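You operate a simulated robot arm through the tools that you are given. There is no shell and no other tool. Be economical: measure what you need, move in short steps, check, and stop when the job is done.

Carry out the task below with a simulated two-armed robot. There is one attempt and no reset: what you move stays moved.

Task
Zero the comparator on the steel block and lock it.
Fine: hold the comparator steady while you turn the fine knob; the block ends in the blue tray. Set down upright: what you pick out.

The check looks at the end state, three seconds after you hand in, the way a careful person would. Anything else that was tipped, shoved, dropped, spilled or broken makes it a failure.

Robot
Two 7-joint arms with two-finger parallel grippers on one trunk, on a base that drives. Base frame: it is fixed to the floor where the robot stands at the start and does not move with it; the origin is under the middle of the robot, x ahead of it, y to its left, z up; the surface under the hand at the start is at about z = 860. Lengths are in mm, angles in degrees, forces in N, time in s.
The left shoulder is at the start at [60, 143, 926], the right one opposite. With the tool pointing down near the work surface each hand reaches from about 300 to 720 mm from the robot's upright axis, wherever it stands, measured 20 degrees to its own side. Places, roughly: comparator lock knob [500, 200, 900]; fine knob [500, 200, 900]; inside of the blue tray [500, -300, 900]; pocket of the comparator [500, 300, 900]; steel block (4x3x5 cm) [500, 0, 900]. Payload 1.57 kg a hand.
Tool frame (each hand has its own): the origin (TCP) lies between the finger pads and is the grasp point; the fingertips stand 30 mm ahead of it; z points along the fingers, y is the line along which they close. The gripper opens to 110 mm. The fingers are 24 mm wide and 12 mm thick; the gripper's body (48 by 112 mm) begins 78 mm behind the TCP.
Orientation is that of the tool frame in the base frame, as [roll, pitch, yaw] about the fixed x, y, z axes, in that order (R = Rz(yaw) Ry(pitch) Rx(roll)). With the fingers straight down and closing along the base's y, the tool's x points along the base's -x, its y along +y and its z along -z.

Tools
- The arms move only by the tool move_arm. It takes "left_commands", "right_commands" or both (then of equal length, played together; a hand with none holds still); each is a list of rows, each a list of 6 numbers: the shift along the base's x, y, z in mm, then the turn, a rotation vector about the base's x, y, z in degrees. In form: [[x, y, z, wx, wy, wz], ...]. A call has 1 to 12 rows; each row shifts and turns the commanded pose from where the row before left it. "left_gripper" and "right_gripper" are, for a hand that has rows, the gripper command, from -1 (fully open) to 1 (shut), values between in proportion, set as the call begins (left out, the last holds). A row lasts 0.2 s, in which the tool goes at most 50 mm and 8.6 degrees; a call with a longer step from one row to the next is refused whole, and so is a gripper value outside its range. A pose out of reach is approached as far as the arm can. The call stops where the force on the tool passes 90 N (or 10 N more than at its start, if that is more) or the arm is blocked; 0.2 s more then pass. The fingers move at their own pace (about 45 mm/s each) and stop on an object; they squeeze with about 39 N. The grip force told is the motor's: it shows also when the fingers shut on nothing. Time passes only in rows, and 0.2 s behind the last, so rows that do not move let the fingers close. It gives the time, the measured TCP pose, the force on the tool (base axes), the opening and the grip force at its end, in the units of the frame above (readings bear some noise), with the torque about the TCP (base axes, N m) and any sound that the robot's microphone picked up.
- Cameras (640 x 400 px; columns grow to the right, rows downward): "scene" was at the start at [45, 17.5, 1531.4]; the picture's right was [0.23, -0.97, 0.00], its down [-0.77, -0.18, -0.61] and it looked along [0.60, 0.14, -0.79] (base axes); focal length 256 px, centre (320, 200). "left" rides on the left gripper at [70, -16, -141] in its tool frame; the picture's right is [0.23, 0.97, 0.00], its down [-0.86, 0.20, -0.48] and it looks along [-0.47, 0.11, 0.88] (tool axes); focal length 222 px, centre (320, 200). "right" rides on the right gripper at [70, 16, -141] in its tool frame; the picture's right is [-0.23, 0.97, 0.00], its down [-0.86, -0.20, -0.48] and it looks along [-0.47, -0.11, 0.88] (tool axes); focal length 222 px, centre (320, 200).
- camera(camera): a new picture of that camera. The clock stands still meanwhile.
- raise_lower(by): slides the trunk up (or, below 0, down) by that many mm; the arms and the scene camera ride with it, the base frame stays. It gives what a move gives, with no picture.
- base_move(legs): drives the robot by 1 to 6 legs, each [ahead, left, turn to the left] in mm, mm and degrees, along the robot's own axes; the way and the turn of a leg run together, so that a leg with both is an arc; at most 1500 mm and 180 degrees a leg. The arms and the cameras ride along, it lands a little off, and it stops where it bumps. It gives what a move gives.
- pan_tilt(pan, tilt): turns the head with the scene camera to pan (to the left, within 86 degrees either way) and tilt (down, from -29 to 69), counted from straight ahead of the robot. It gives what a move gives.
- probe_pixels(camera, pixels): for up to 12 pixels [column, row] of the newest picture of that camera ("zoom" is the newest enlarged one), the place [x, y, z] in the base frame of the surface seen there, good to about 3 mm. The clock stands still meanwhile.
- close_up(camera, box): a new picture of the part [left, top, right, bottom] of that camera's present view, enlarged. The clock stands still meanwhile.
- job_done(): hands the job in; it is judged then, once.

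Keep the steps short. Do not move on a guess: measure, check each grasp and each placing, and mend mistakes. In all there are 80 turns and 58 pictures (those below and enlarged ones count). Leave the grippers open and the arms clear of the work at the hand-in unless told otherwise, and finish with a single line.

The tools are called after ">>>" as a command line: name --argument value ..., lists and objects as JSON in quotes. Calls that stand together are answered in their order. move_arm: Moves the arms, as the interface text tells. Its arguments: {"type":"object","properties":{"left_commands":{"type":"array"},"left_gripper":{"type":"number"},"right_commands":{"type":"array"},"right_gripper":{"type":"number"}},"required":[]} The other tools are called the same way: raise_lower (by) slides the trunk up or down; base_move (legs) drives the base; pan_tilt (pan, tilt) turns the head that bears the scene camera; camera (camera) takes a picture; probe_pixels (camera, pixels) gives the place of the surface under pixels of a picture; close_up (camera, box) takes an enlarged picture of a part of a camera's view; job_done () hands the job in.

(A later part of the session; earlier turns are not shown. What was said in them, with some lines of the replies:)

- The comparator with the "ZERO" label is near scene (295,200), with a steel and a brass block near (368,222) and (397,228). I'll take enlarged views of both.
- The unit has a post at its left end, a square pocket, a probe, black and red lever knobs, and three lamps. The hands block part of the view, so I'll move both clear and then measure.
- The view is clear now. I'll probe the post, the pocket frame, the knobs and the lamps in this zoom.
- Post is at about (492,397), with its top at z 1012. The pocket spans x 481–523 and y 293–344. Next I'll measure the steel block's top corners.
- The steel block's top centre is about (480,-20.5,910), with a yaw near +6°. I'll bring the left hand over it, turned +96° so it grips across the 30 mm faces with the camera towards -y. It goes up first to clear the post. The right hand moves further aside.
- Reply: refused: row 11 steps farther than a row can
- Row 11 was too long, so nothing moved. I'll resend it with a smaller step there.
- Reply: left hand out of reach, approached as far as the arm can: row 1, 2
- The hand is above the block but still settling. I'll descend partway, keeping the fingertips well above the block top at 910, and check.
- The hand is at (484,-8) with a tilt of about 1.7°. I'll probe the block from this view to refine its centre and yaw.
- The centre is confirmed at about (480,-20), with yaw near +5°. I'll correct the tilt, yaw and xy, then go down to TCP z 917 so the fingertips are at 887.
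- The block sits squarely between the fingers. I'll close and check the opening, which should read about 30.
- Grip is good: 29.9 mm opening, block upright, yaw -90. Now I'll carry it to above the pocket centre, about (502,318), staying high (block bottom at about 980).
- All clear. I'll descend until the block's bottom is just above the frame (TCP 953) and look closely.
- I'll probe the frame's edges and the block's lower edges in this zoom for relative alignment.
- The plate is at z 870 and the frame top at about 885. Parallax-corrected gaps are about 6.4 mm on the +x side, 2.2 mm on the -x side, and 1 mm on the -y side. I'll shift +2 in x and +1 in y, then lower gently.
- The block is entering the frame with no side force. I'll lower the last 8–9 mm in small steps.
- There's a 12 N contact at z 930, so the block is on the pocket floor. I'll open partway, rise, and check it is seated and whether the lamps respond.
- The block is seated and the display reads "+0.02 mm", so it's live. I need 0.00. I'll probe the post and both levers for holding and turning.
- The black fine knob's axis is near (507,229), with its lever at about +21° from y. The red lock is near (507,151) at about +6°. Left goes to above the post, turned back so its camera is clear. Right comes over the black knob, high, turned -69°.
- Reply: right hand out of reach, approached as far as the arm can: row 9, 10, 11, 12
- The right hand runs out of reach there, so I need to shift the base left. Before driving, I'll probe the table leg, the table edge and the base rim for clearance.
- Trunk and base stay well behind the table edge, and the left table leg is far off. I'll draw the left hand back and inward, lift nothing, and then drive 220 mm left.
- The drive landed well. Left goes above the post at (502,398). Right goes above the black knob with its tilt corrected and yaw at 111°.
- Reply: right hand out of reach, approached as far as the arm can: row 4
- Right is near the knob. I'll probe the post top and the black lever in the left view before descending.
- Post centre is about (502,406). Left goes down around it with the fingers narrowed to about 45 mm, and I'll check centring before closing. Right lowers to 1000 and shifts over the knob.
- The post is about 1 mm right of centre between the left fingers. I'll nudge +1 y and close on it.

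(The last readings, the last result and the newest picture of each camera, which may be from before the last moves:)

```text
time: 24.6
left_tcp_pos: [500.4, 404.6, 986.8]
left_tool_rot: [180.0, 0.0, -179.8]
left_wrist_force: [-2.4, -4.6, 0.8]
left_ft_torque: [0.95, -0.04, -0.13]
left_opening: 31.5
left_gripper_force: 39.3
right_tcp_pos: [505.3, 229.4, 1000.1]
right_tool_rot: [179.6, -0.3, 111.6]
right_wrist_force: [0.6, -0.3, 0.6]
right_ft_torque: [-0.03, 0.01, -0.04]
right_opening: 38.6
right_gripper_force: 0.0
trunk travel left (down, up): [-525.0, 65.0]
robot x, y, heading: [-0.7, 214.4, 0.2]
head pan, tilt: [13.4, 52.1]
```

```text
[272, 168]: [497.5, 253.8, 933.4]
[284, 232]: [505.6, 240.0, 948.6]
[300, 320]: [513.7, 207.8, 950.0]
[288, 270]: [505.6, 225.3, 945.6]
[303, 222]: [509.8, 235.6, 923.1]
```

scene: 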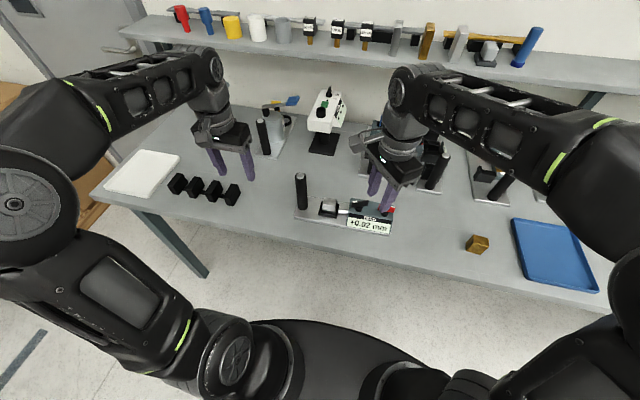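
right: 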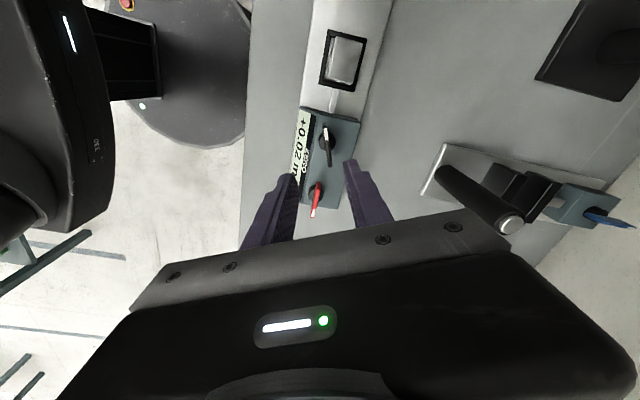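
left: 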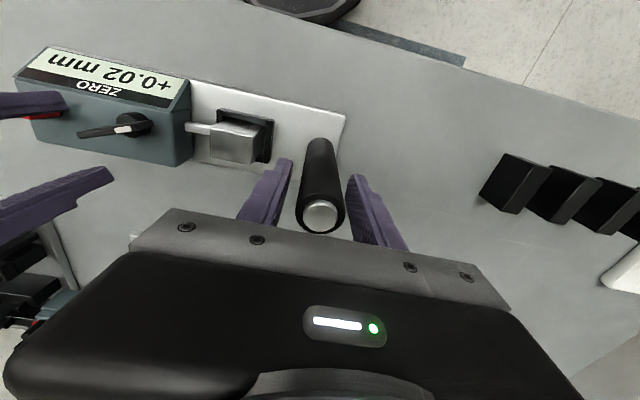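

The post is held (31.5 mm opening). The black lever's centre is (505.6,230.8) and the hand is aligned. Right goes down to TCP 958, with tips at about 928 (about the lever's lower edge).

>>> move_arm --right_commands '[[0, 1, -20, 0, 0, -1], [0, 0, -18, 0, 0, 0], [0, 0, -4, 0, 0, 0], [0, 0, 0, 0, 0, 0]]'

>>> close_up --camera "right" --box '[220, 80, 440, 218]'

```text
time: 25.6
left_tcp_pos: [501.0, 404.1, 987.8]
left_tool_rot: [-180.0, 0.0, -179.8]
left_wrist_force: [-1.5, -3.2, 0.8]
left_ft_torque: [0.99, -0.01, -0.02]
left_opening: 31.4
left_gripper_force: 39.2
right_tcp_pos: [507.7, 231.9, 957.5]
right_tool_rot: [179.9, 0.0, 110.6]
right_wrist_force: [0.3, -0.4, -0.3]
right_ft_torque: [-0.02, 0.03, 0.02]
right_opening: 38.3
right_gripper_force: 0.0
trunk travel left (down, up): [-525.0, 65.0]
robot x, y, heading: [4.6, 218.4, 0.0]
head pan, tilt: [13.4, 52.1]
```

```text
2.90 times, centred on (330, 149) of right
```

zoom: 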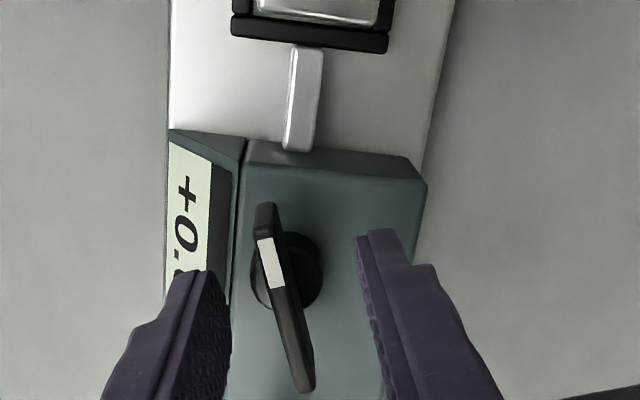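

The lever lies between the fingers and nearly parallel. I'll close on it and check the display from the scene camera.

>>> move_arm --right_commands '[[-1, 0, 0, 0, 0, 0], [0, 0, 0, 0, 0, 0], [0, 0, 0, 0, 0, 0], [0, 0, 0, 0, 0, 0]]' --right_gripper 1

>>> close_up --camera "scene" --box '[290, 165, 410, 240]'

```text
time: 26.6
left_tcp_pos: [500.4, 405.9, 988.2]
left_tool_rot: [-180.0, -0.1, -179.8]
left_wrist_force: [1.2, -0.6, -0.1]
left_ft_torque: [0.94, 0.36, 0.43]
left_opening: 31.7
left_gripper_force: 38.4
right_tcp_pos: [506.1, 232.2, 958.0]
right_tool_rot: [179.7, -0.2, 110.5]
right_wrist_force: [-3.2, -1.7, 0.7]
right_ft_torque: [0.03, 0.27, 0.0]
right_opening: 5.9
right_gripper_force: 25.8
trunk travel left (down, up): [-525.0, 65.0]
robot x, y, heading: [-3.1, 218.4, -0.0]
head pan, tilt: [13.4, 52.1]
```

```text
5.33 times, centred on (350, 202) of scene
```

zoom: 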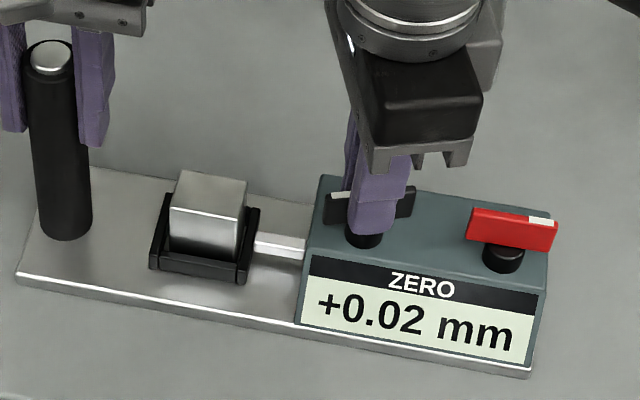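

The lever is gripped and the display is readable at +0.02. I'll try a small turn of -8° about z to learn the knob's direction and gain.

>>> move_arm --right_commands '[[0, 0, 0, 0, 0, -4], [0, 0, 0, 0, 0, -4], [0, 0, 0, 0, 0, 0]]'

>>> close_up --camera "scene" --box '[290, 165, 410, 240]'

```text
time: 27.4
left_tcp_pos: [501.3, 405.4, 987.8]
left_tool_rot: [-179.9, 0.0, -179.8]
left_wrist_force: [-0.3, 0.5, -0.1]
left_ft_torque: [0.91, 0.2, 0.24]
left_opening: 31.4
left_gripper_force: 38.7
right_tcp_pos: [507.2, 233.2, 958.6]
right_tool_rot: [179.9, -0.1, 102.5]
right_wrist_force: [-1.4, -1.0, 0.6]
right_ft_torque: [0.36, 0.3, 0.02]
right_opening: 5.9
right_gripper_force: 25.8
trunk travel left (down, up): [-525.0, 65.0]
robot x, y, heading: [2.4, 215.8, 0.1]
head pan, tilt: [13.4, 52.1]
```

```text
5.33 times, centred on (350, 202) of scene
```

zoom: 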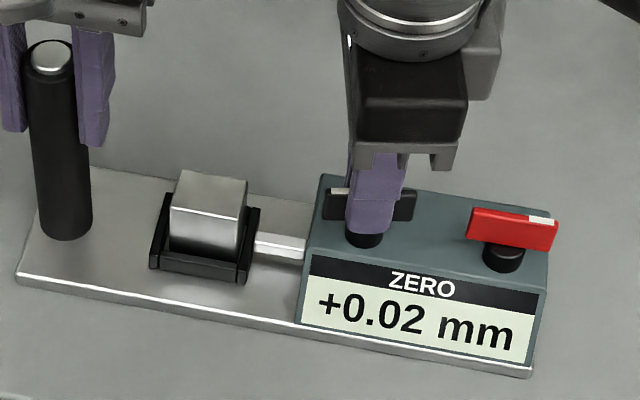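

Still +0.02, so the gain is small. I'll turn another -16°.

>>> move_arm --right_commands '[[0, 0, 0, 0, 0, -5], [0, 0, 0, 0, 0, -5], [0, 0, 0, 0, 0, -6], [0, 0, 0, 0, 0, 0]]'

>>> close_up --camera "scene" --box '[290, 165, 410, 240]'

```text
time: 28.4
left_tcp_pos: [502.2, 405.6, 987.6]
left_tool_rot: [180.0, 0.1, -179.9]
left_wrist_force: [0.1, 4.3, -0.2]
left_ft_torque: [1.03, 0.17, 0.12]
left_opening: 31.3
left_gripper_force: 39.1
right_tcp_pos: [506.4, 231.1, 958.4]
right_tool_rot: [179.7, -0.2, 86.5]
right_wrist_force: [-1.5, -4.1, 0.2]
right_ft_torque: [0.02, 0.18, 0.03]
right_opening: 5.6
right_gripper_force: 25.1
trunk travel left (down, up): [-525.0, 65.0]
robot x, y, heading: [1.8, 220.2, 0.3]
head pan, tilt: [13.4, 52.1]
```

```text
5.33 times, centred on (350, 202) of scene
```

zoom: 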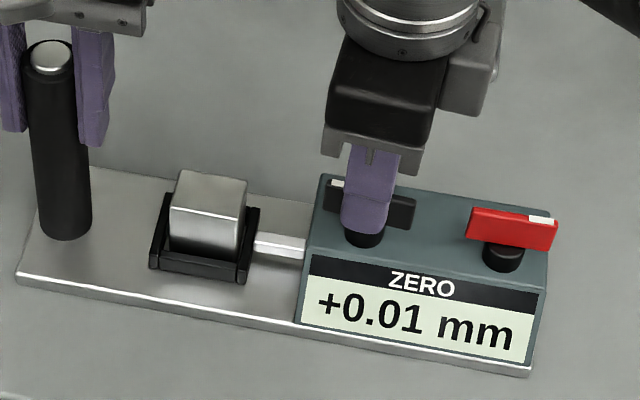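

It now reads +0.01, so the direction is right. Another -16° next.

>>> move_arm --right_commands '[[0, 0, 0, 0, 0, -5], [0, 0, 0, 0, 0, -5], [0, 0, 0, 0, 0, -6], [0, 0, 0, 0, 0, 0]]'

>>> close_up --camera "scene" --box '[290, 165, 410, 240]'

```text
time: 29.4
left_tcp_pos: [501.2, 406.4, 987.4]
left_tool_rot: [-180.0, 0.0, -179.8]
left_wrist_force: [-2.9, 3.4, 2.1]
left_ft_torque: [0.89, -0.36, -0.39]
left_opening: 31.5
left_gripper_force: 39.1
right_tcp_pos: [506.1, 232.3, 958.3]
right_tool_rot: [179.7, -0.1, 70.5]
right_wrist_force: [4.4, -1.4, 0.1]
right_ft_torque: [-0.14, 0.2, 0.03]
right_opening: 5.9
right_gripper_force: 25.5
trunk travel left (down, up): [-525.0, 65.0]
robot x, y, heading: [2.3, 217.9, 0.1]
head pan, tilt: [13.4, 52.1]
```

```text
5.33 times, centred on (350, 202) of scene
```

zoom: 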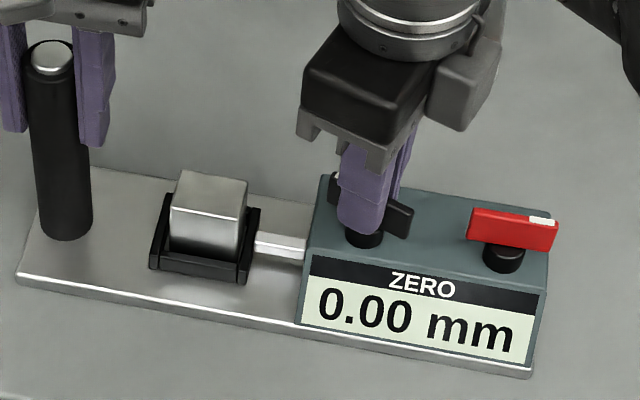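

It reads 0.00. To avoid sitting at the edge of the rounding band, I'll test another -6°.

>>> move_arm --right_commands '[[0, 0, 0, 0, 0, -3], [0, 0, 0, 0, 0, -3], [0, 0, 0, 0, 0, 0]]'

>>> close_up --camera "scene" --box '[290, 165, 410, 240]'

```text
time: 30.2
left_tcp_pos: [501.3, 405.9, 988.1]
left_tool_rot: [-179.9, -0.1, -179.8]
left_wrist_force: [-2.4, 1.9, 3.1]
left_ft_torque: [0.9, -0.27, -0.41]
left_opening: 31.5
left_gripper_force: 38.4
right_tcp_pos: [506.2, 232.2, 957.4]
right_tool_rot: [179.8, -0.1, 64.7]
right_wrist_force: [3.3, -0.7, -0.1]
right_ft_torque: [0.21, 0.05, 0.01]
right_opening: 5.8
right_gripper_force: 24.9
trunk travel left (down, up): [-525.0, 65.0]
robot x, y, heading: [-2.3, 218.4, 0.2]
head pan, tilt: [13.4, 52.1]
```

```text
5.33 times, centred on (350, 202) of scene
```

zoom: 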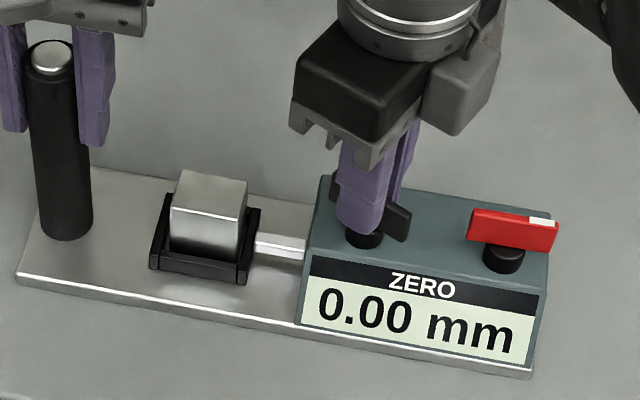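

Still 0.00, so it's well inside the band. I'll release the black lever, rise, and move over the red lock at about (507,152), turning +31° to align.

>>> move_arm --right_commands '[[0, 0, 0, 0, 0, 0], [0, 0, 0, 0, 0, 0], [0, 0, 20, 0, 0, 0], [0, 0, 25, 0, 0, 0], [0, -20, 0, 0, 0, 8], [0, -20, 0, 0, 0, 8], [0, -20, 0, 0, 0, 8], [0, -20, 0, 0, 0, 7], [0, 0, 0, 0, 0, 0]]' --right_gripper 0.3

>>> camera --camera "right"

>>> close_up --camera "scene" --box '[290, 165, 410, 240]'

```text
time: 32.2
left_tcp_pos: [501.0, 405.0, 988.0]
left_tool_rot: [-179.9, -0.1, -179.9]
left_wrist_force: [0.0, 1.2, 0.8]
left_ft_torque: [1.03, -0.06, -0.05]
left_opening: 31.5
left_gripper_force: 39.1
right_tcp_pos: [506.1, 151.4, 1001.6]
right_tool_rot: [179.8, -0.2, 95.7]
right_wrist_force: [-0.9, -0.4, -0.2]
right_ft_torque: [0.02, 0.0, 0.01]
right_opening: 38.5
right_gripper_force: 0.0
trunk travel left (down, up): [-525.0, 65.0]
robot x, y, heading: [-1.2, 220.0, 0.1]
head pan, tilt: [13.4, 52.1]
```

```text
17 pictures are left
```

right: 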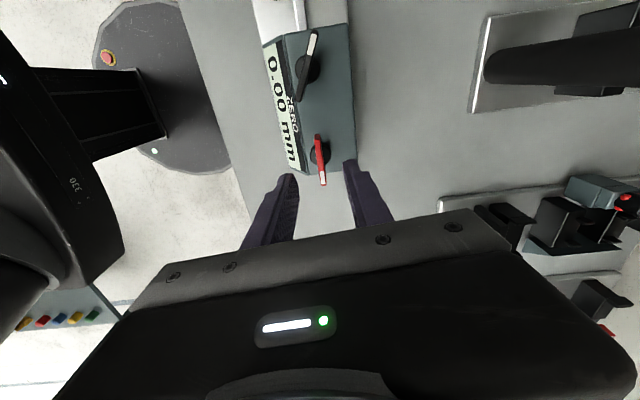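

```text
5.33 times, centred on (350, 202) of scene
```

zoom: 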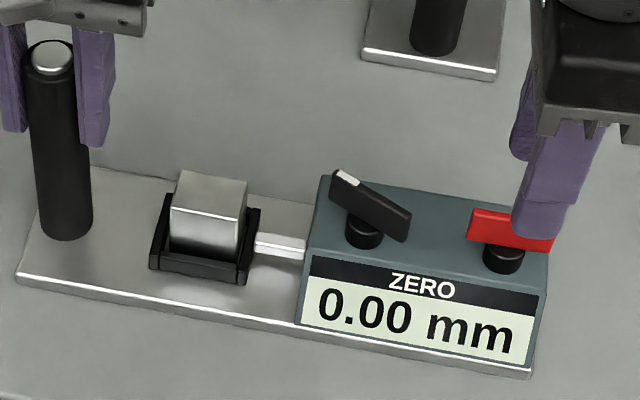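

The reading holds at 0.00. I'll probe the red lever's ends in the right view and compare them with the fingers.

>>> probe_pixels --camera "right" --pixels '[[318, 140], [323, 181], [320, 160], [327, 155]]'

```text
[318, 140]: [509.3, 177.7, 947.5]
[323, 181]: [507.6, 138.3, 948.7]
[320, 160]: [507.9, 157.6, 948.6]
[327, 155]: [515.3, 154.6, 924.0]
```

The red lever's centre is (508,153), at about +4°. I'll descend to TCP 958 and close on it.

>>> move_arm --right_commands '[[1.5, 1, -20, 0, 0, -1], [0, 0, -20, 0, 0, 0], [0, 0, -3, 0, 0, 0], [0, 0, 0, 0, 0, 0]]'

>>> move_arm --right_commands '[[0, 0, 0, 0, 0, 0], [0, 0, 0, 0, 0, 0], [0, 0, 0, 0, 0, 0]]' --right_gripper 1

>>> close_up --camera "right" --box '[200, 40, 456, 200]'

```text
time: 33.2
left_tcp_pos: [500.3, 405.6, 987.3]
left_tool_rot: [-179.9, 0.0, -179.8]
left_wrist_force: [0.4, 0.9, 0.1]
left_ft_torque: [1.01, 0.0, -0.05]
left_opening: 31.8
left_gripper_force: 38.8
right_tcp_pos: [507.6, 153.0, 958.7]
right_tool_rot: [179.8, -0.1, 94.6]
right_wrist_force: [-0.5, 0.1, -0.9]
right_ft_torque: [0.0, 0.02, -0.02]
right_opening: 38.5
right_gripper_force: 0.1
trunk travel left (down, up): [-525.0, 65.0]
robot x, y, heading: [-1.3, 222.8, 0.1]
head pan, tilt: [13.4, 52.1]
```

```text
time: 34.0
left_tcp_pos: [502.1, 405.6, 987.3]
left_tool_rot: [-179.9, 0.0, -179.8]
left_wrist_force: [1.7, -0.3, 0.1]
left_ft_torque: [1.04, 0.18, 0.39]
left_opening: 31.4
left_gripper_force: 39.1
right_tcp_pos: [506.7, 152.6, 959.7]
right_tool_rot: [179.8, -0.1, 94.6]
right_wrist_force: [-1.1, 0.5, 0.9]
right_ft_torque: [-0.17, 0.24, -0.48]
right_opening: 6.9
right_gripper_force: 22.5
trunk travel left (down, up): [-525.0, 65.0]
robot x, y, heading: [-0.2, 217.6, 0.2]
head pan, tilt: [13.4, 52.1]
```

```text
2.50 times, centred on (328, 120) of right
```

zoom: 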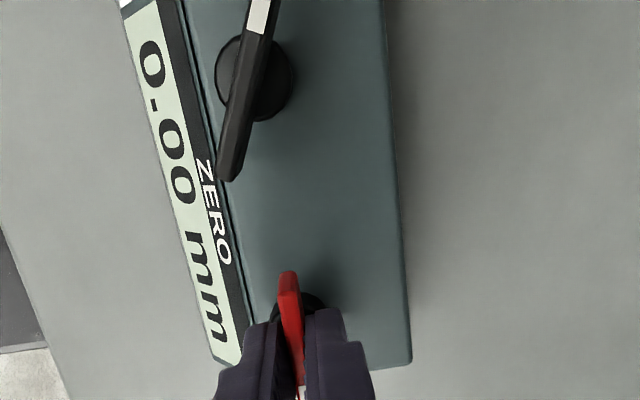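

The red lever is gripped. I'll try turning clockwise, the usual locking direction, watching torque and sound.

>>> move_arm --right_commands '[[0, 0, 0, 0, 0, -4], [0, 0, 0, 0, 0, -4], [0, 0, 0, 0, 0, -4], [0, 0, 0, 0, 0, -4], [0, 0, 0, 0, 0, 0]]'

```text
time: 35.2
left_tcp_pos: [500.6, 405.2, 987.6]
left_tool_rot: [-179.9, 0.0, -179.8]
left_wrist_force: [-0.2, 0.2, 0.6]
left_ft_torque: [0.93, -0.05, -0.07]
left_opening: 31.6
left_gripper_force: 39.1
right_tcp_pos: [508.8, 152.5, 960.3]
right_tool_rot: [179.6, -0.2, 78.6]
right_wrist_force: [2.1, -0.1, -0.2]
right_ft_torque: [-0.01, 0.14, -0.01]
right_opening: 5.8
right_gripper_force: 25.3
trunk travel left (down, up): [-525.0, 65.0]
robot x, y, heading: [0.4, 220.3, 0.2]
head pan, tilt: [13.4, 52.1]
```

It turns freely clockwise with no stop yet. I'll continue -40°.

>>> move_arm --right_commands '[[0, 0, 0, 0, 0, -5], [0, 0, 0, 0, 0, -5], [0, 0, 0, 0, 0, -5], [0, 0, 0, 0, 0, -5], [0, 0, 0, 0, 0, -5], [0, 0, 0, 0, 0, -5], [0, 0, 0, 0, 0, -5], [0, 0, 0, 0, 0, -5], [0, 0, 0, 0, 0, 0]]'

>>> close_up --camera "scene" --box '[290, 165, 410, 240]'

```text
time: 37.2
left_tcp_pos: [500.7, 406.0, 987.1]
left_tool_rot: [-179.8, 0.0, -179.9]
left_wrist_force: [1.4, -3.2, 0.8]
left_ft_torque: [0.96, 0.05, -0.02]
left_opening: 31.7
left_gripper_force: 38.9
right_tcp_pos: [507.6, 153.5, 960.6]
right_tool_rot: [179.7, -0.2, 38.4]
right_wrist_force: [0.8, 5.3, 11.9]
right_ft_torque: [0.16, 0.19, 0.0]
right_opening: 5.7
right_gripper_force: 25.7
trunk travel left (down, up): [-525.0, 65.0]
robot x, y, heading: [-0.3, 219.0, 0.4]
head pan, tilt: [13.4, 52.1]
```

```text
5.33 times, centred on (350, 202) of scene
```

zoom: 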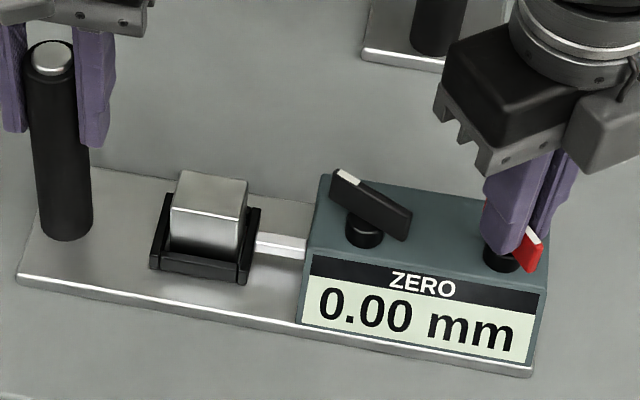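

Turned about 56° and the display is still 0.00, with a slight vertical load. I'll continue clockwise and watch for a stop or click.

>>> move_arm --right_commands '[[0, 0, 0, 0, 0, -4], [0, 0, 0, 0, 0, -4], [0, 0, 0, 0, 0, -4], [0, 0, 0, 0, 0, -4], [0, 0, 0, 0, 0, -4], [0, 0, 0, 0, 0, 0]]'

```text
time: 38.6
left_tcp_pos: [501.1, 405.5, 987.1]
left_tool_rot: [-179.9, 0.0, -179.8]
left_wrist_force: [-2.8, -8.7, 1.1]
left_ft_torque: [1.13, -0.06, -0.26]
left_opening: 31.6
left_gripper_force: 39.1
right_tcp_pos: [507.4, 152.5, 959.8]
right_tool_rot: [179.7, -0.1, 18.6]
right_wrist_force: [2.8, 13.5, 5.0]
right_ft_torque: [0.56, -0.5, 0.04]
right_opening: 6.1
right_gripper_force: 25.8
trunk travel left (down, up): [-525.0, 65.0]
robot x, y, heading: [-2.9, 216.3, 0.2]
head pan, tilt: [13.4, 52.1]
```

There's no twist stop yet. The 13 N side load in y suggests my TCP sits slightly -y of the axis, so I'll shift +1.5 and continue.

>>> move_arm --right_commands '[[0, 1.5, 0, 0, 0, -4], [0, 0, 0, 0, 0, -4], [0, 0, 0, 0, 0, -4], [0, 0, 0, 0, 0, -4], [0, 0, 0, 0, 0, 0]]'

>>> close_up --camera "scene" --box '[290, 165, 410, 240]'

```text
time: 39.8
left_tcp_pos: [500.7, 405.1, 988.0]
left_tool_rot: [180.0, 0.0, -179.9]
left_wrist_force: [-4.3, -4.4, 0.4]
left_ft_torque: [0.94, -0.57, -0.18]
left_opening: 31.5
left_gripper_force: 39.1
right_tcp_pos: [506.1, 153.3, 960.5]
right_tool_rot: [179.7, 0.0, 2.5]
right_wrist_force: [1.1, 2.4, -0.2]
right_ft_torque: [0.22, 0.56, 0.0]
right_opening: 5.5
right_gripper_force: 25.8
trunk travel left (down, up): [-525.0, 65.0]
robot x, y, heading: [-1.6, 219.5, 0.4]
head pan, tilt: [13.4, 52.1]
```

```text
5.33 times, centred on (350, 202) of scene
```

zoom: 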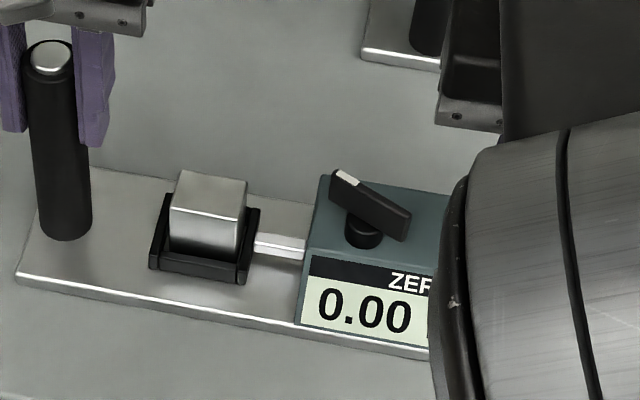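

It's turned about 92° now. I'll try a little further to see whether there's a stop.

>>> move_arm --right_commands '[[0, 0, 0, 0, 0, -4], [0, 0, 0, 0, 0, -4], [0, 0, 0, 0, 0, 0]]'

>>> close_up --camera "right" --box '[200, 40, 456, 200]'

```text
time: 40.6
left_tcp_pos: [499.8, 406.2, 988.2]
left_tool_rot: [-179.8, 0.0, -179.8]
left_wrist_force: [5.6, -4.4, -2.3]
left_ft_torque: [0.99, 0.19, 0.38]
left_opening: 31.7
left_gripper_force: 39.3
right_tcp_pos: [508.2, 153.0, 960.2]
right_tool_rot: [179.8, -0.1, -5.4]
right_wrist_force: [-9.0, 1.7, 15.1]
right_ft_torque: [0.33, 0.73, 0.67]
right_opening: 7.8
right_gripper_force: 27.2
trunk travel left (down, up): [-525.0, 65.0]
robot x, y, heading: [0.4, 217.6, 0.3]
head pan, tilt: [13.4, 52.1]
```

```text
2.50 times, centred on (328, 120) of right
```

zoom: 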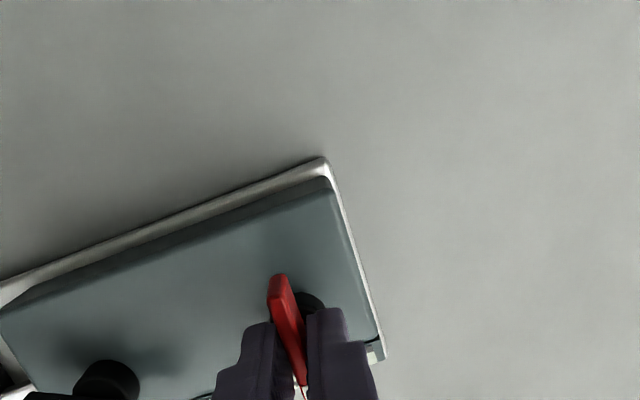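

Twist torque rose to 0.67 N·m and the fingers spread to 7.8 mm. The lever has hit its stop about 90–95° clockwise, which should be the lock. I'll release the right hand, rise and check.

>>> move_arm --right_commands '[[0, 0, 0, 0, 0, 0], [0, 0, 0, 0, 0, 0], [0, 0, 25, 0, 0, 0], [0, 0, 40, 0, 0, 0], [0, -40, 10, 0, 0, 0], [0, -40, 0, 0, 0, 0], [0, -40, 0, 0, 0, 0], [0, -40, 0, 0, 0, 0], [0, -40, 0, 0, 0, 0], [0, 0, 0, 0, 0, 0]]' --right_gripper 0.3

>>> close_up --camera "scene" --box '[290, 165, 410, 240]'

```text
time: 42.8
left_tcp_pos: [501.6, 405.2, 986.8]
left_tool_rot: [-180.0, 0.1, -179.9]
left_wrist_force: [-0.9, 0.9, -0.1]
left_ft_torque: [1.0, 0.05, 0.01]
left_opening: 31.8
left_gripper_force: 38.7
right_tcp_pos: [507.1, -47.0, 1034.1]
right_tool_rot: [179.8, -0.1, -5.3]
right_wrist_force: [1.3, -0.6, -0.2]
right_ft_torque: [0.0, 0.01, -0.01]
right_opening: 38.4
right_gripper_force: 0.1
trunk travel left (down, up): [-525.0, 65.0]
robot x, y, heading: [0.6, 220.4, 0.4]
head pan, tilt: [13.4, 52.1]
```

```text
5.33 times, centred on (350, 202) of scene
```

zoom: 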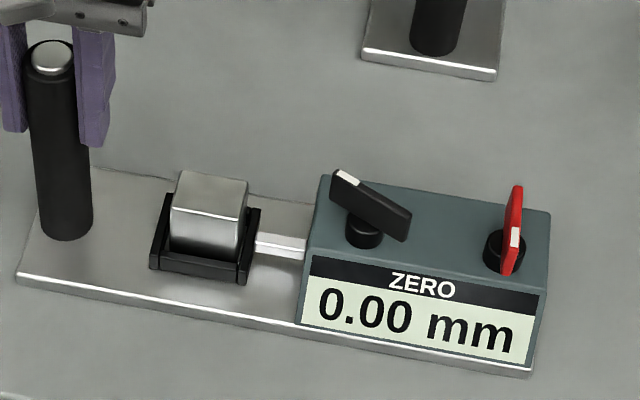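

The display shows 0.00 and the red lever is at its stop with nothing disturbed. I'll release the post with the left hand, retreat up and left, and turn the right hand to yaw 0 for the block.

>>> move_arm --left_commands '[[0, 0, 0, 0, 0, 0], [0, 0, 0, 0, 0, 0], [0, 0, 0, 0, 0, 0], [0, 0, 40, 0, 0, 0], [0, 0, 45, 0, 0, 0], [0, 45, 0, 0, 0, 0], [0, 45, 0, 0, 0, 0], [-20, 45, 0, 0, 0, 0], [-20, 30, 0, 0, 0, 0], [0, 0, 0, 0, 0, 0]]' --left_gripper 0 --right_commands '[[0, 0, 0, 0, 0, 0], [0, 0, 0, 0, 0, 5.3], [0, 0, 0, 0, 0, 0], [0, 0, 0, 0, 0, 0], [0, 0, 0, 0, 0, 0], [0, 0, 0, 0, 0, 0], [0, 0, 0, 0, 0, 0], [0, 0, 0, 0, 0, 0], [0, 0, 0, 0, 0, 0], [0, 0, 0, 0, 0, 0]]'

>>> camera --camera "scene"

```text
time: 45.0
left_tcp_pos: [460.3, 573.4, 1072.1]
left_tool_rot: [-180.0, 0.0, -179.8]
left_wrist_force: [0.3, -0.5, 0.1]
left_ft_torque: [-0.01, 0.02, 0.01]
left_opening: 54.9
left_gripper_force: 0.0
right_tcp_pos: [507.6, -47.2, 1033.0]
right_tool_rot: [179.7, 0.0, -0.1]
right_wrist_force: [0.1, 0.2, 0.3]
right_ft_torque: [0.02, 0.0, 0.01]
right_opening: 38.3
right_gripper_force: 0.2
trunk travel left (down, up): [-525.0, 65.0]
robot x, y, heading: [-0.3, 219.2, 0.4]
head pan, tilt: [13.4, 52.1]
```

```text
10 pictures are left
```

scene: 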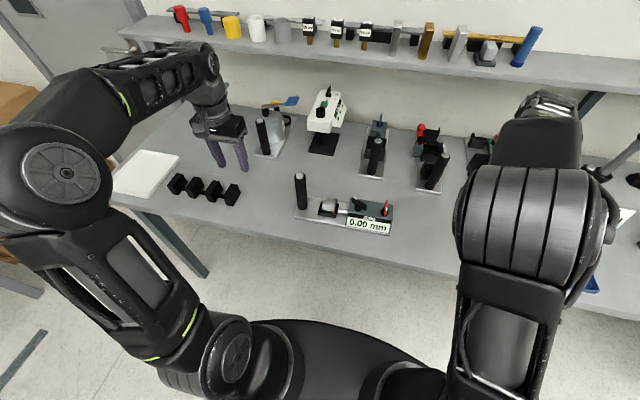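

Right goes over the block at about (504,318), staying high, with the fingers open to about 66 mm.

>>> move_arm --right_commands '[[0, 45, 0, 0, 0, 0], [0, 45, 0, 0, 0, 0], [0, 45, 0, 0, 0, 0], [0, 46, 0, 0, 0, 0], [-1, 46, 0, 0, 0, 0], [-1, 46, 0, 0, 0, 0], [-1, 46, 0, 0, 0, 0], [0, 46, 0, 0, 0, 0], [0, 0, 0, 0, 0, 0]]' --right_gripper -0.2

>>> camera --camera "right"

```text
time: 47.0
left_tcp_pos: [461.7, 571.9, 1072.2]
left_tool_rot: [-179.8, -0.1, -179.8]
left_wrist_force: [0.1, 0.3, 0.7]
left_ft_torque: [-0.01, -0.01, 0.02]
left_opening: 54.7
left_gripper_force: 0.1
right_tcp_pos: [480.2, 252.1, 978.1]
right_tool_rot: [-179.9, -0.6, 0.4]
right_wrist_force: [0.3, -0.1, -0.1]
right_ft_torque: [0.03, -0.03, 0.05]
right_opening: 66.1
right_gripper_force: 0.1
right hand out of reach, approached as far as the arm can: row 6, 7, 8
trunk travel left (down, up): [-525.0, 65.0]
robot x, y, heading: [0.2, 216.8, 0.2]
head pan, tilt: [13.4, 52.1]
```

```text
9 pictures are left
```

right: 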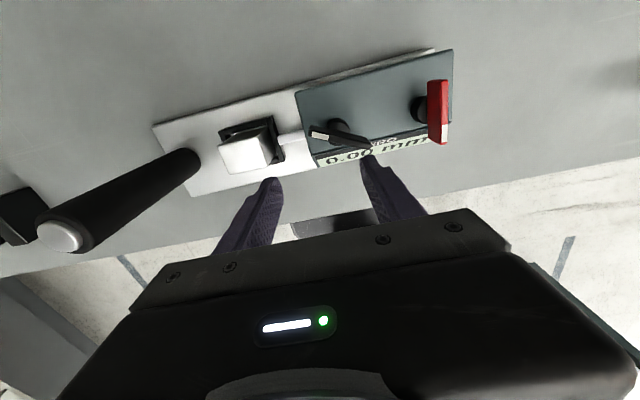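

The right hand can't get there at yaw 0 and sagged to z 978 without contact. I'll lift away, retreat and turn to yaw 90, which worked earlier. Then I'll shift the base a bit further left.

>>> move_arm --right_commands '[[-10, 0, 40, 0, 0, 0], [-25, -20, 25, 0, 0, 8.2], [-25, -40, 0, 0, 0, 8.2], [0, -45, 0, 0, 0, 8.2], [0, -40, 0, 0, 0, 8.2], [0, -20, 0, 0, 0, 8.2], [0, 0, 0, 0, 0, 8.2], [0, 0, 0, 0, 0, 8.2], [0, 0, 0, 0, 0, 8.2], [0, 0, 0, 0, 0, 8.2], [0, 0, 0, 0, 0, 8.2], [0, 0, 0, 0, 0, 8]]' --left_commands '[[0, -20, 0, 0, 0, 0], [-10, -40, 0, 0, 0, 0], [-10, -40, 0, 0, 0, 0], [-10, 0, 0, 0, 0, 0], [0, 0, 0, 0, 0, 0], [0, 0, 0, 0, 0, 0], [0, 0, 0, 0, 0, 0], [0, 0, 0, 0, 0, 0], [0, 0, 0, 0, 0, 0], [0, 0, 0, 0, 0, 0], [0, 0, 0, 0, 0, 0], [0, 0, 0, 0, 0, 0]]'

>>> base_move --legs '[[0, 80, 0]]'

```text
time: 49.6
left_tcp_pos: [430.6, 471.1, 1070.4]
left_tool_rot: [-179.9, 0.0, -179.8]
left_wrist_force: [0.9, -0.2, -0.5]
left_ft_torque: [-0.03, 0.01, 0.03]
left_opening: 55.1
left_gripper_force: 0.1
right_tcp_pos: [411.9, 66.2, 1026.0]
right_tool_rot: [179.8, -0.1, 90.0]
right_wrist_force: [-1.4, 0.6, 0.2]
right_ft_torque: [0.0, 0.02, -0.01]
right_opening: 65.9
right_gripper_force: 0.2
right hand out of reach, approached as far as the arm can: row 1
trunk travel left (down, up): [-525.0, 65.0]
robot x, y, heading: [1.1, 216.0, 0.2]
head pan, tilt: [13.4, 52.1]
```

```text
time: 50.6
left_tcp_pos: [431.3, 551.3, 1070.9]
left_tool_rot: [-179.9, -0.1, -179.8]
left_wrist_force: [0.0, 0.6, 0.0]
left_ft_torque: [-0.04, 0.03, 0.01]
left_opening: 54.8
left_gripper_force: 0.0
right_tcp_pos: [413.5, 145.7, 1025.3]
right_tool_rot: [179.8, -0.1, 90.0]
right_wrist_force: [0.1, 0.8, 0.2]
right_ft_torque: [-0.03, 0.0, 0.01]
right_opening: 65.8
right_gripper_force: 0.0
trunk travel left (down, up): [-525.0, 65.0]
robot x, y, heading: [-0.4, 297.4, 0.0]
head pan, tilt: [13.4, 52.1]
```

Base is at y 297. Right goes over the block, at the same relative position that worked for the fine knob.

>>> move_arm --right_commands '[[20, 35, 0, 0, 0, 0], [20, 35, 0, 0, 0, 0], [20, 35, 0, 0, 0, 0], [20, 35, -10, 0, 0, 0], [10.5, 32.5, -10, 0, 0, 0], [0, 0, -5, 0, 0, 0], [0, 0, 0, 0, 0, 0]]' --right_gripper 0

>>> camera --camera "right"

```text
time: 52.2
left_tcp_pos: [430.5, 550.1, 1071.8]
left_tool_rot: [-179.9, 0.0, -179.8]
left_wrist_force: [-0.3, -0.2, -0.6]
left_ft_torque: [0.0, 0.02, 0.01]
left_opening: 54.8
left_gripper_force: 0.0
right_tcp_pos: [501.9, 316.2, 1002.7]
right_tool_rot: [179.7, -0.1, 90.0]
right_wrist_force: [-0.9, -0.8, 0.0]
right_ft_torque: [0.01, 0.0, 0.01]
right_opening: 55.1
right_gripper_force: 0.1
trunk travel left (down, up): [-525.0, 65.0]
robot x, y, heading: [-1.0, 297.7, 0.2]
head pan, tilt: [13.4, 52.1]
```

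```text
8 pictures are left
```

right: 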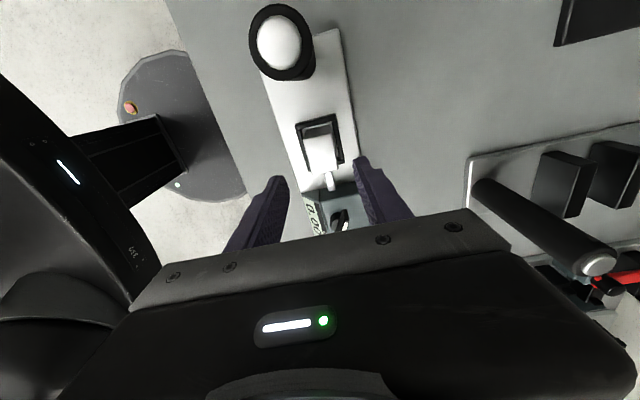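

I'll probe the block top to align. The post top appears near (280,40), about 60 mm below the camera's final height, which is clear.

>>> probe_pixels --camera "right" --pixels '[[308, 140], [330, 136], [311, 168], [333, 165], [320, 152], [280, 40]]'

```text
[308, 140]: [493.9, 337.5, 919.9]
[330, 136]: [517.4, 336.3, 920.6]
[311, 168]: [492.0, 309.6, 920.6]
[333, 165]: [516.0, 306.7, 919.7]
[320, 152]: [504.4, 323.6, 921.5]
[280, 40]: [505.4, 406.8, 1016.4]
```

The block centre is about (504.7,318) and its top is at 920. I'll shift +2.5/+2 and descend to TCP 930, with tips 14 mm above the frame.

>>> move_arm --right_commands '[[2.5, 2, -30, 0, 0, 0], [0, 0, -30, 0, 0, 0], [0, 0, -12, 0, 0, 0], [0, 0, 0, 0, 0, 0]]'

>>> move_arm --right_commands '[[0, 0, 0, 0, 0, 0], [0, 0, 0, 0, 0, 0], [0, 0, 0, 0, 0, 0], [0, 0, 0, 0, 0, 0]]' --right_gripper 1

```text
time: 53.2
left_tcp_pos: [430.8, 549.7, 1071.4]
left_tool_rot: [-179.9, 0.0, -179.8]
left_wrist_force: [-0.9, 0.3, -0.5]
left_ft_torque: [0.0, -0.03, 0.02]
left_opening: 55.0
left_gripper_force: 0.0
right_tcp_pos: [503.7, 317.4, 928.0]
right_tool_rot: [179.8, -0.1, 90.0]
right_wrist_force: [0.6, -0.3, 0.5]
right_ft_torque: [0.04, 0.01, 0.02]
right_opening: 55.0
right_gripper_force: 0.2
trunk travel left (down, up): [-525.0, 65.0]
robot x, y, heading: [-2.1, 297.5, 0.4]
head pan, tilt: [13.4, 52.1]
```

```text
time: 54.2
left_tcp_pos: [430.8, 550.4, 1071.6]
left_tool_rot: [-180.0, 0.0, -179.7]
left_wrist_force: [0.6, -0.4, 0.4]
left_ft_torque: [0.02, -0.05, 0.01]
left_opening: 55.0
left_gripper_force: 0.1
right_tcp_pos: [504.6, 317.2, 928.8]
right_tool_rot: [179.9, -0.1, 89.9]
right_wrist_force: [-1.0, -0.3, 0.0]
right_ft_torque: [0.02, 0.08, -0.01]
right_opening: 29.7
right_gripper_force: 36.8
trunk travel left (down, up): [-525.0, 65.0]
robot x, y, heading: [-0.2, 295.1, 0.1]
head pan, tilt: [13.4, 52.1]
```

The block is gripped (29.7 mm) with no side force. I'll lift straight up and check.

>>> move_arm --right_commands '[[0, 0, 10, 0, 0, 0], [0, 0, 20, 0, 0, 0], [0, 0, 40, 0, 0, 0], [0, 0, 10, 0, 0, 0], [0, 0, 0, 0, 0, 0]]'

>>> camera --camera "scene"

```text
time: 55.4
left_tcp_pos: [430.6, 549.7, 1072.1]
left_tool_rot: [-179.9, 0.0, -179.8]
left_wrist_force: [0.1, 1.1, 0.1]
left_ft_torque: [-0.04, 0.01, 0.02]
left_opening: 55.1
left_gripper_force: 0.0
right_tcp_pos: [506.0, 318.4, 1007.6]
right_tool_rot: [179.9, -0.1, 90.0]
right_wrist_force: [0.4, 0.9, -3.7]
right_ft_torque: [-0.01, -0.01, -0.03]
right_opening: 29.7
right_gripper_force: 39.0
trunk travel left (down, up): [-525.0, 65.0]
robot x, y, heading: [-0.9, 299.6, 0.4]
head pan, tilt: [13.4, 52.1]
```

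```text
7 pictures are left
```

scene: 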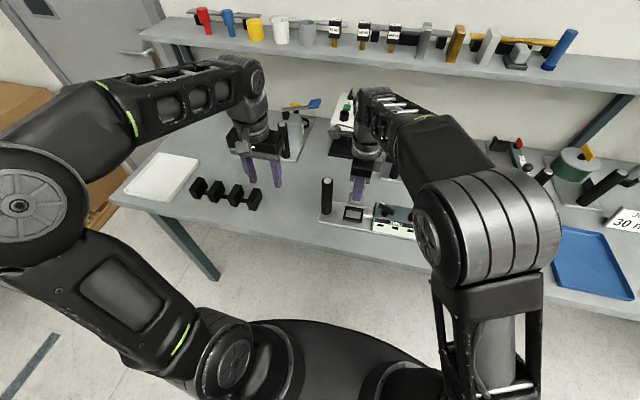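

The block is lifted cleanly. The tray is visible at right, so I'll probe it.

>>> probe_pixels --camera "scene" --pixels '[[590, 262], [563, 240], [602, 235], [630, 295], [562, 278], [575, 250], [600, 280]]'

```text
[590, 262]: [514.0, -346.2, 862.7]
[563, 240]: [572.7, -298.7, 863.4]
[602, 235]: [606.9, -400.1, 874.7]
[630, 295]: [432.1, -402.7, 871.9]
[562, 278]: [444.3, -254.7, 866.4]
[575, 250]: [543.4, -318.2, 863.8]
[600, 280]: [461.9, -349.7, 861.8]
```

The tray floor is at about z 863, centred near (515,-325). I'll draw the block back in front of the comparator, raise it, and drive 400 mm to the right.

>>> move_arm --right_commands '[[-25, 0, 0, 0, 0, 0], [-30, 0, 10, 0, 0, 0], [-20, 0, 20, 0, 0, 0], [0, 0, 10, 0, 0, 0], [0, 0, 0, 0, 0, 0]]'

>>> base_move --legs '[[0, -200, 0], [0, -200, 0]]'

```text
time: 56.6
left_tcp_pos: [431.6, 549.2, 1071.2]
left_tool_rot: [-179.9, 0.1, -179.9]
left_wrist_force: [-0.4, 0.3, 0.1]
left_ft_torque: [-0.04, 0.03, 0.01]
left_opening: 54.9
left_gripper_force: 0.1
right_tcp_pos: [430.9, 319.4, 1050.6]
right_tool_rot: [179.8, -0.1, 90.1]
right_wrist_force: [-0.5, -0.9, -4.1]
right_ft_torque: [-0.01, 0.02, 0.01]
right_opening: 30.0
right_gripper_force: 38.7
trunk travel left (down, up): [-525.0, 65.0]
robot x, y, heading: [-3.3, 292.9, 0.4]
head pan, tilt: [13.4, 52.1]
```

```text
time: 59.4
left_tcp_pos: [432.2, 148.4, 1071.7]
left_tool_rot: [179.9, -0.1, -179.5]
left_wrist_force: [0.3, 0.4, 0.9]
left_ft_torque: [0.05, 0.02, 0.0]
left_opening: 55.1
left_gripper_force: 0.0
right_tcp_pos: [433.8, -79.9, 1050.5]
right_tool_rot: [179.6, -0.1, 90.2]
right_wrist_force: [-0.1, -0.3, -4.3]
right_ft_torque: [-0.01, 0.02, -0.03]
right_opening: 29.5
right_gripper_force: 38.7
trunk travel left (down, up): [-525.0, 65.0]
robot x, y, heading: [4.8, -105.6, 0.5]
head pan, tilt: [13.4, 52.1]
```

Base is at y -105 and the block is still held. I'll move over the tray at (490,-315) and descend to TCP 970, with the block bottom at about 913.

>>> move_arm --right_commands '[[9, -40, 0, 0, 0, 0], [9, -40, 0, 0, 0, 0], [9, -40, 0, 0, 0, 0], [9, -40, 0, 0, 0, 0], [10, -40, 0, 0, 0, 0], [10, -35, 0, 0, 0, 0], [0, 0, -40, 0, 0, 0], [0, 0, -40, 0, 0, 0], [0, 0, 0, 0, 0, 0]]'

>>> camera --camera "right"

```text
time: 61.4
left_tcp_pos: [433.2, 148.9, 1071.7]
left_tool_rot: [-179.9, 0.0, -179.6]
left_wrist_force: [-0.3, 0.0, 0.3]
left_ft_torque: [0.0, 0.0, -0.01]
left_opening: 55.2
left_gripper_force: 0.2
right_tcp_pos: [491.1, -317.8, 973.0]
right_tool_rot: [179.7, -0.1, 90.2]
right_wrist_force: [0.0, 0.7, -4.2]
right_ft_torque: [0.0, -0.01, 0.01]
right_opening: 29.7
right_gripper_force: 39.0
trunk travel left (down, up): [-525.0, 65.0]
robot x, y, heading: [4.6, -109.8, 0.6]
head pan, tilt: [13.4, 52.1]
```

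```text
6 pictures are left
```

right: 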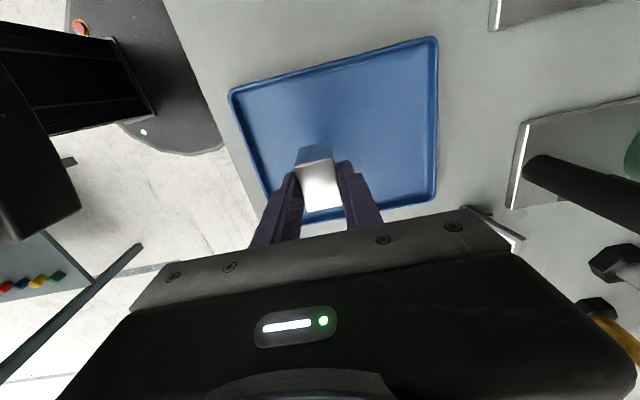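

The block is well within the tray outline. I'll lower towards TCP 921 (tray floor 863 + 58), slowing at the end.

>>> move_arm --right_commands '[[0, 0, -25, 0, 0, 0], [0, 0, -15, 0, 0, 0], [0, 0, -6, 0, 0, 0], [0, 0, -3, 0, 0, 0], [0, 0, -2, 0, 0, 0], [0, 0, 0, 0, 0, 0]]'

```text
time: 62.8
left_tcp_pos: [433.3, 149.0, 1070.8]
left_tool_rot: [-179.9, 0.0, -179.6]
left_wrist_force: [0.8, 0.6, 0.1]
left_ft_torque: [0.03, -0.01, -0.03]
left_opening: 54.9
left_gripper_force: 0.1
right_tcp_pos: [488.1, -315.2, 920.6]
right_tool_rot: [179.7, -0.1, 90.2]
right_wrist_force: [1.0, -1.6, 4.8]
right_ft_torque: [-0.09, 0.09, 0.01]
right_opening: 29.7
right_gripper_force: 39.0
trunk travel left (down, up): [-525.0, 65.0]
robot x, y, heading: [2.4, -105.2, 0.5]
head pan, tilt: [13.4, 52.1]
```

Vertical force went from -4 to +5 N, so the block has touched the tray floor. I'll release, rise straight up, and check the tray.

>>> move_arm --right_commands '[[0, 0, 0, 0, 0, 0], [0, 0, 0, 0, 0, 0], [0, 0, 0, 0, 0, 0], [0, 0, 30, 0, 0, 0], [0, 0, 40, 0, 0, 0], [0, 0, 40, 0, 0, 0], [0, 0, 20, 0, 0, 0], [-40, 0, 0, 0, 0, 0], [-30, 0, 0, 0, 0, 0], [0, 0, 0, 0, 0, 0]]' --right_gripper -0.1

>>> camera --camera "scene"

```text
time: 65.0
left_tcp_pos: [433.3, 148.8, 1071.5]
left_tool_rot: [-179.9, 0.1, -179.4]
left_wrist_force: [-0.4, -0.8, -0.8]
left_ft_torque: [-0.02, -0.01, -0.02]
left_opening: 55.0
left_gripper_force: 0.0
right_tcp_pos: [420.2, -315.5, 1048.2]
right_tool_rot: [179.7, -0.1, 90.2]
right_wrist_force: [0.3, 0.6, 0.1]
right_ft_torque: [0.04, -0.02, 0.01]
right_opening: 60.8
right_gripper_force: 0.1
trunk travel left (down, up): [-525.0, 65.0]
robot x, y, heading: [1.1, -107.6, 0.2]
head pan, tilt: [13.4, 52.1]
```

```text
5 pictures are left
```

scene: 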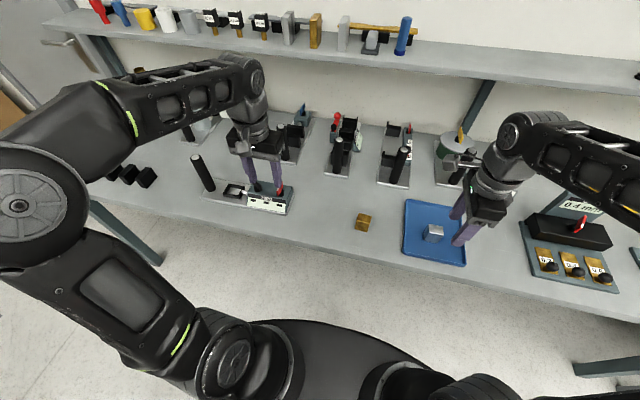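

The block stands in the tray. I'll open both grippers and draw the hands clear of the work, then take final close-ups.

>>> move_arm --left_commands '[[-20, 20, 0, 0, 0, 0], [-30, 20, 0, 0, 0, 0], [-30, 10, 0, 0, 0, 0], [0, 0, 0, 0, 0, 0], [0, 0, 0, 0, 0, 0]]' --right_commands '[[-20, 20, 0, 0, 0, 0], [-30, 30, 0, 0, 0, 0], [-20, 30, 0, 0, 0, 0], [0, 0, 0, 0, 0, 0], [0, 0, 0, 0, 0, 0]]' --left_gripper -1 --right_gripper -1

>>> close_up --camera "scene" --box '[170, 130, 490, 330]'

>>> close_up --camera "scene" --box '[180, 145, 300, 220]'

```text
time: 66.2
left_tcp_pos: [357.8, 201.5, 1071.3]
left_tool_rot: [-180.0, -0.1, -179.5]
left_wrist_force: [-0.3, 0.9, -0.1]
left_ft_torque: [0.04, -0.02, -0.02]
left_opening: 110.1
left_gripper_force: 0.0
right_tcp_pos: [348.3, -236.3, 1051.7]
right_tool_rot: [179.7, -0.1, 90.2]
right_wrist_force: [0.0, 0.1, 0.2]
right_ft_torque: [-0.03, 0.01, -0.02]
right_opening: 110.0
right_gripper_force: 0.0
trunk travel left (down, up): [-525.0, 65.0]
robot x, y, heading: [4.5, -105.4, 0.3]
head pan, tilt: [13.4, 52.1]
```

```text
2.00 times, centred on (330, 230) of scene
```

zoom: 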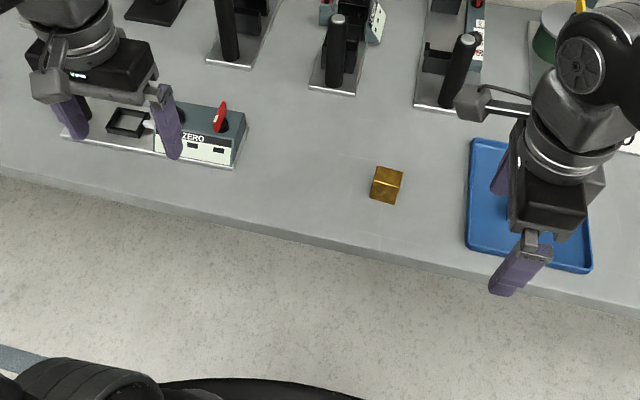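

```text
5.33 times, centred on (240, 182) of scene
```

zoom: 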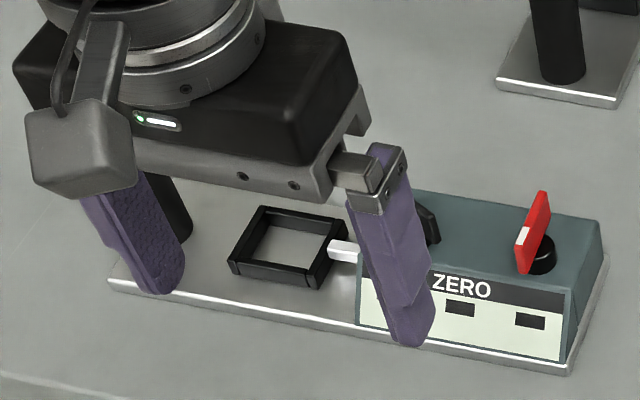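

The lock lever is at its stop and the pocket is empty with nothing disturbed. The block was seen upright in the tray at scene (433,233), and both grippers are open and clear. I'm handing in.

>>> job_done

```text
The job is handed in.
```

The comparator was zeroed to 0.00 mm on the steel block while I held its post. The red knob is turned clockwise to its stop, which I take as locked since nothing confirmed it, and the block stands upright in the blue tray.
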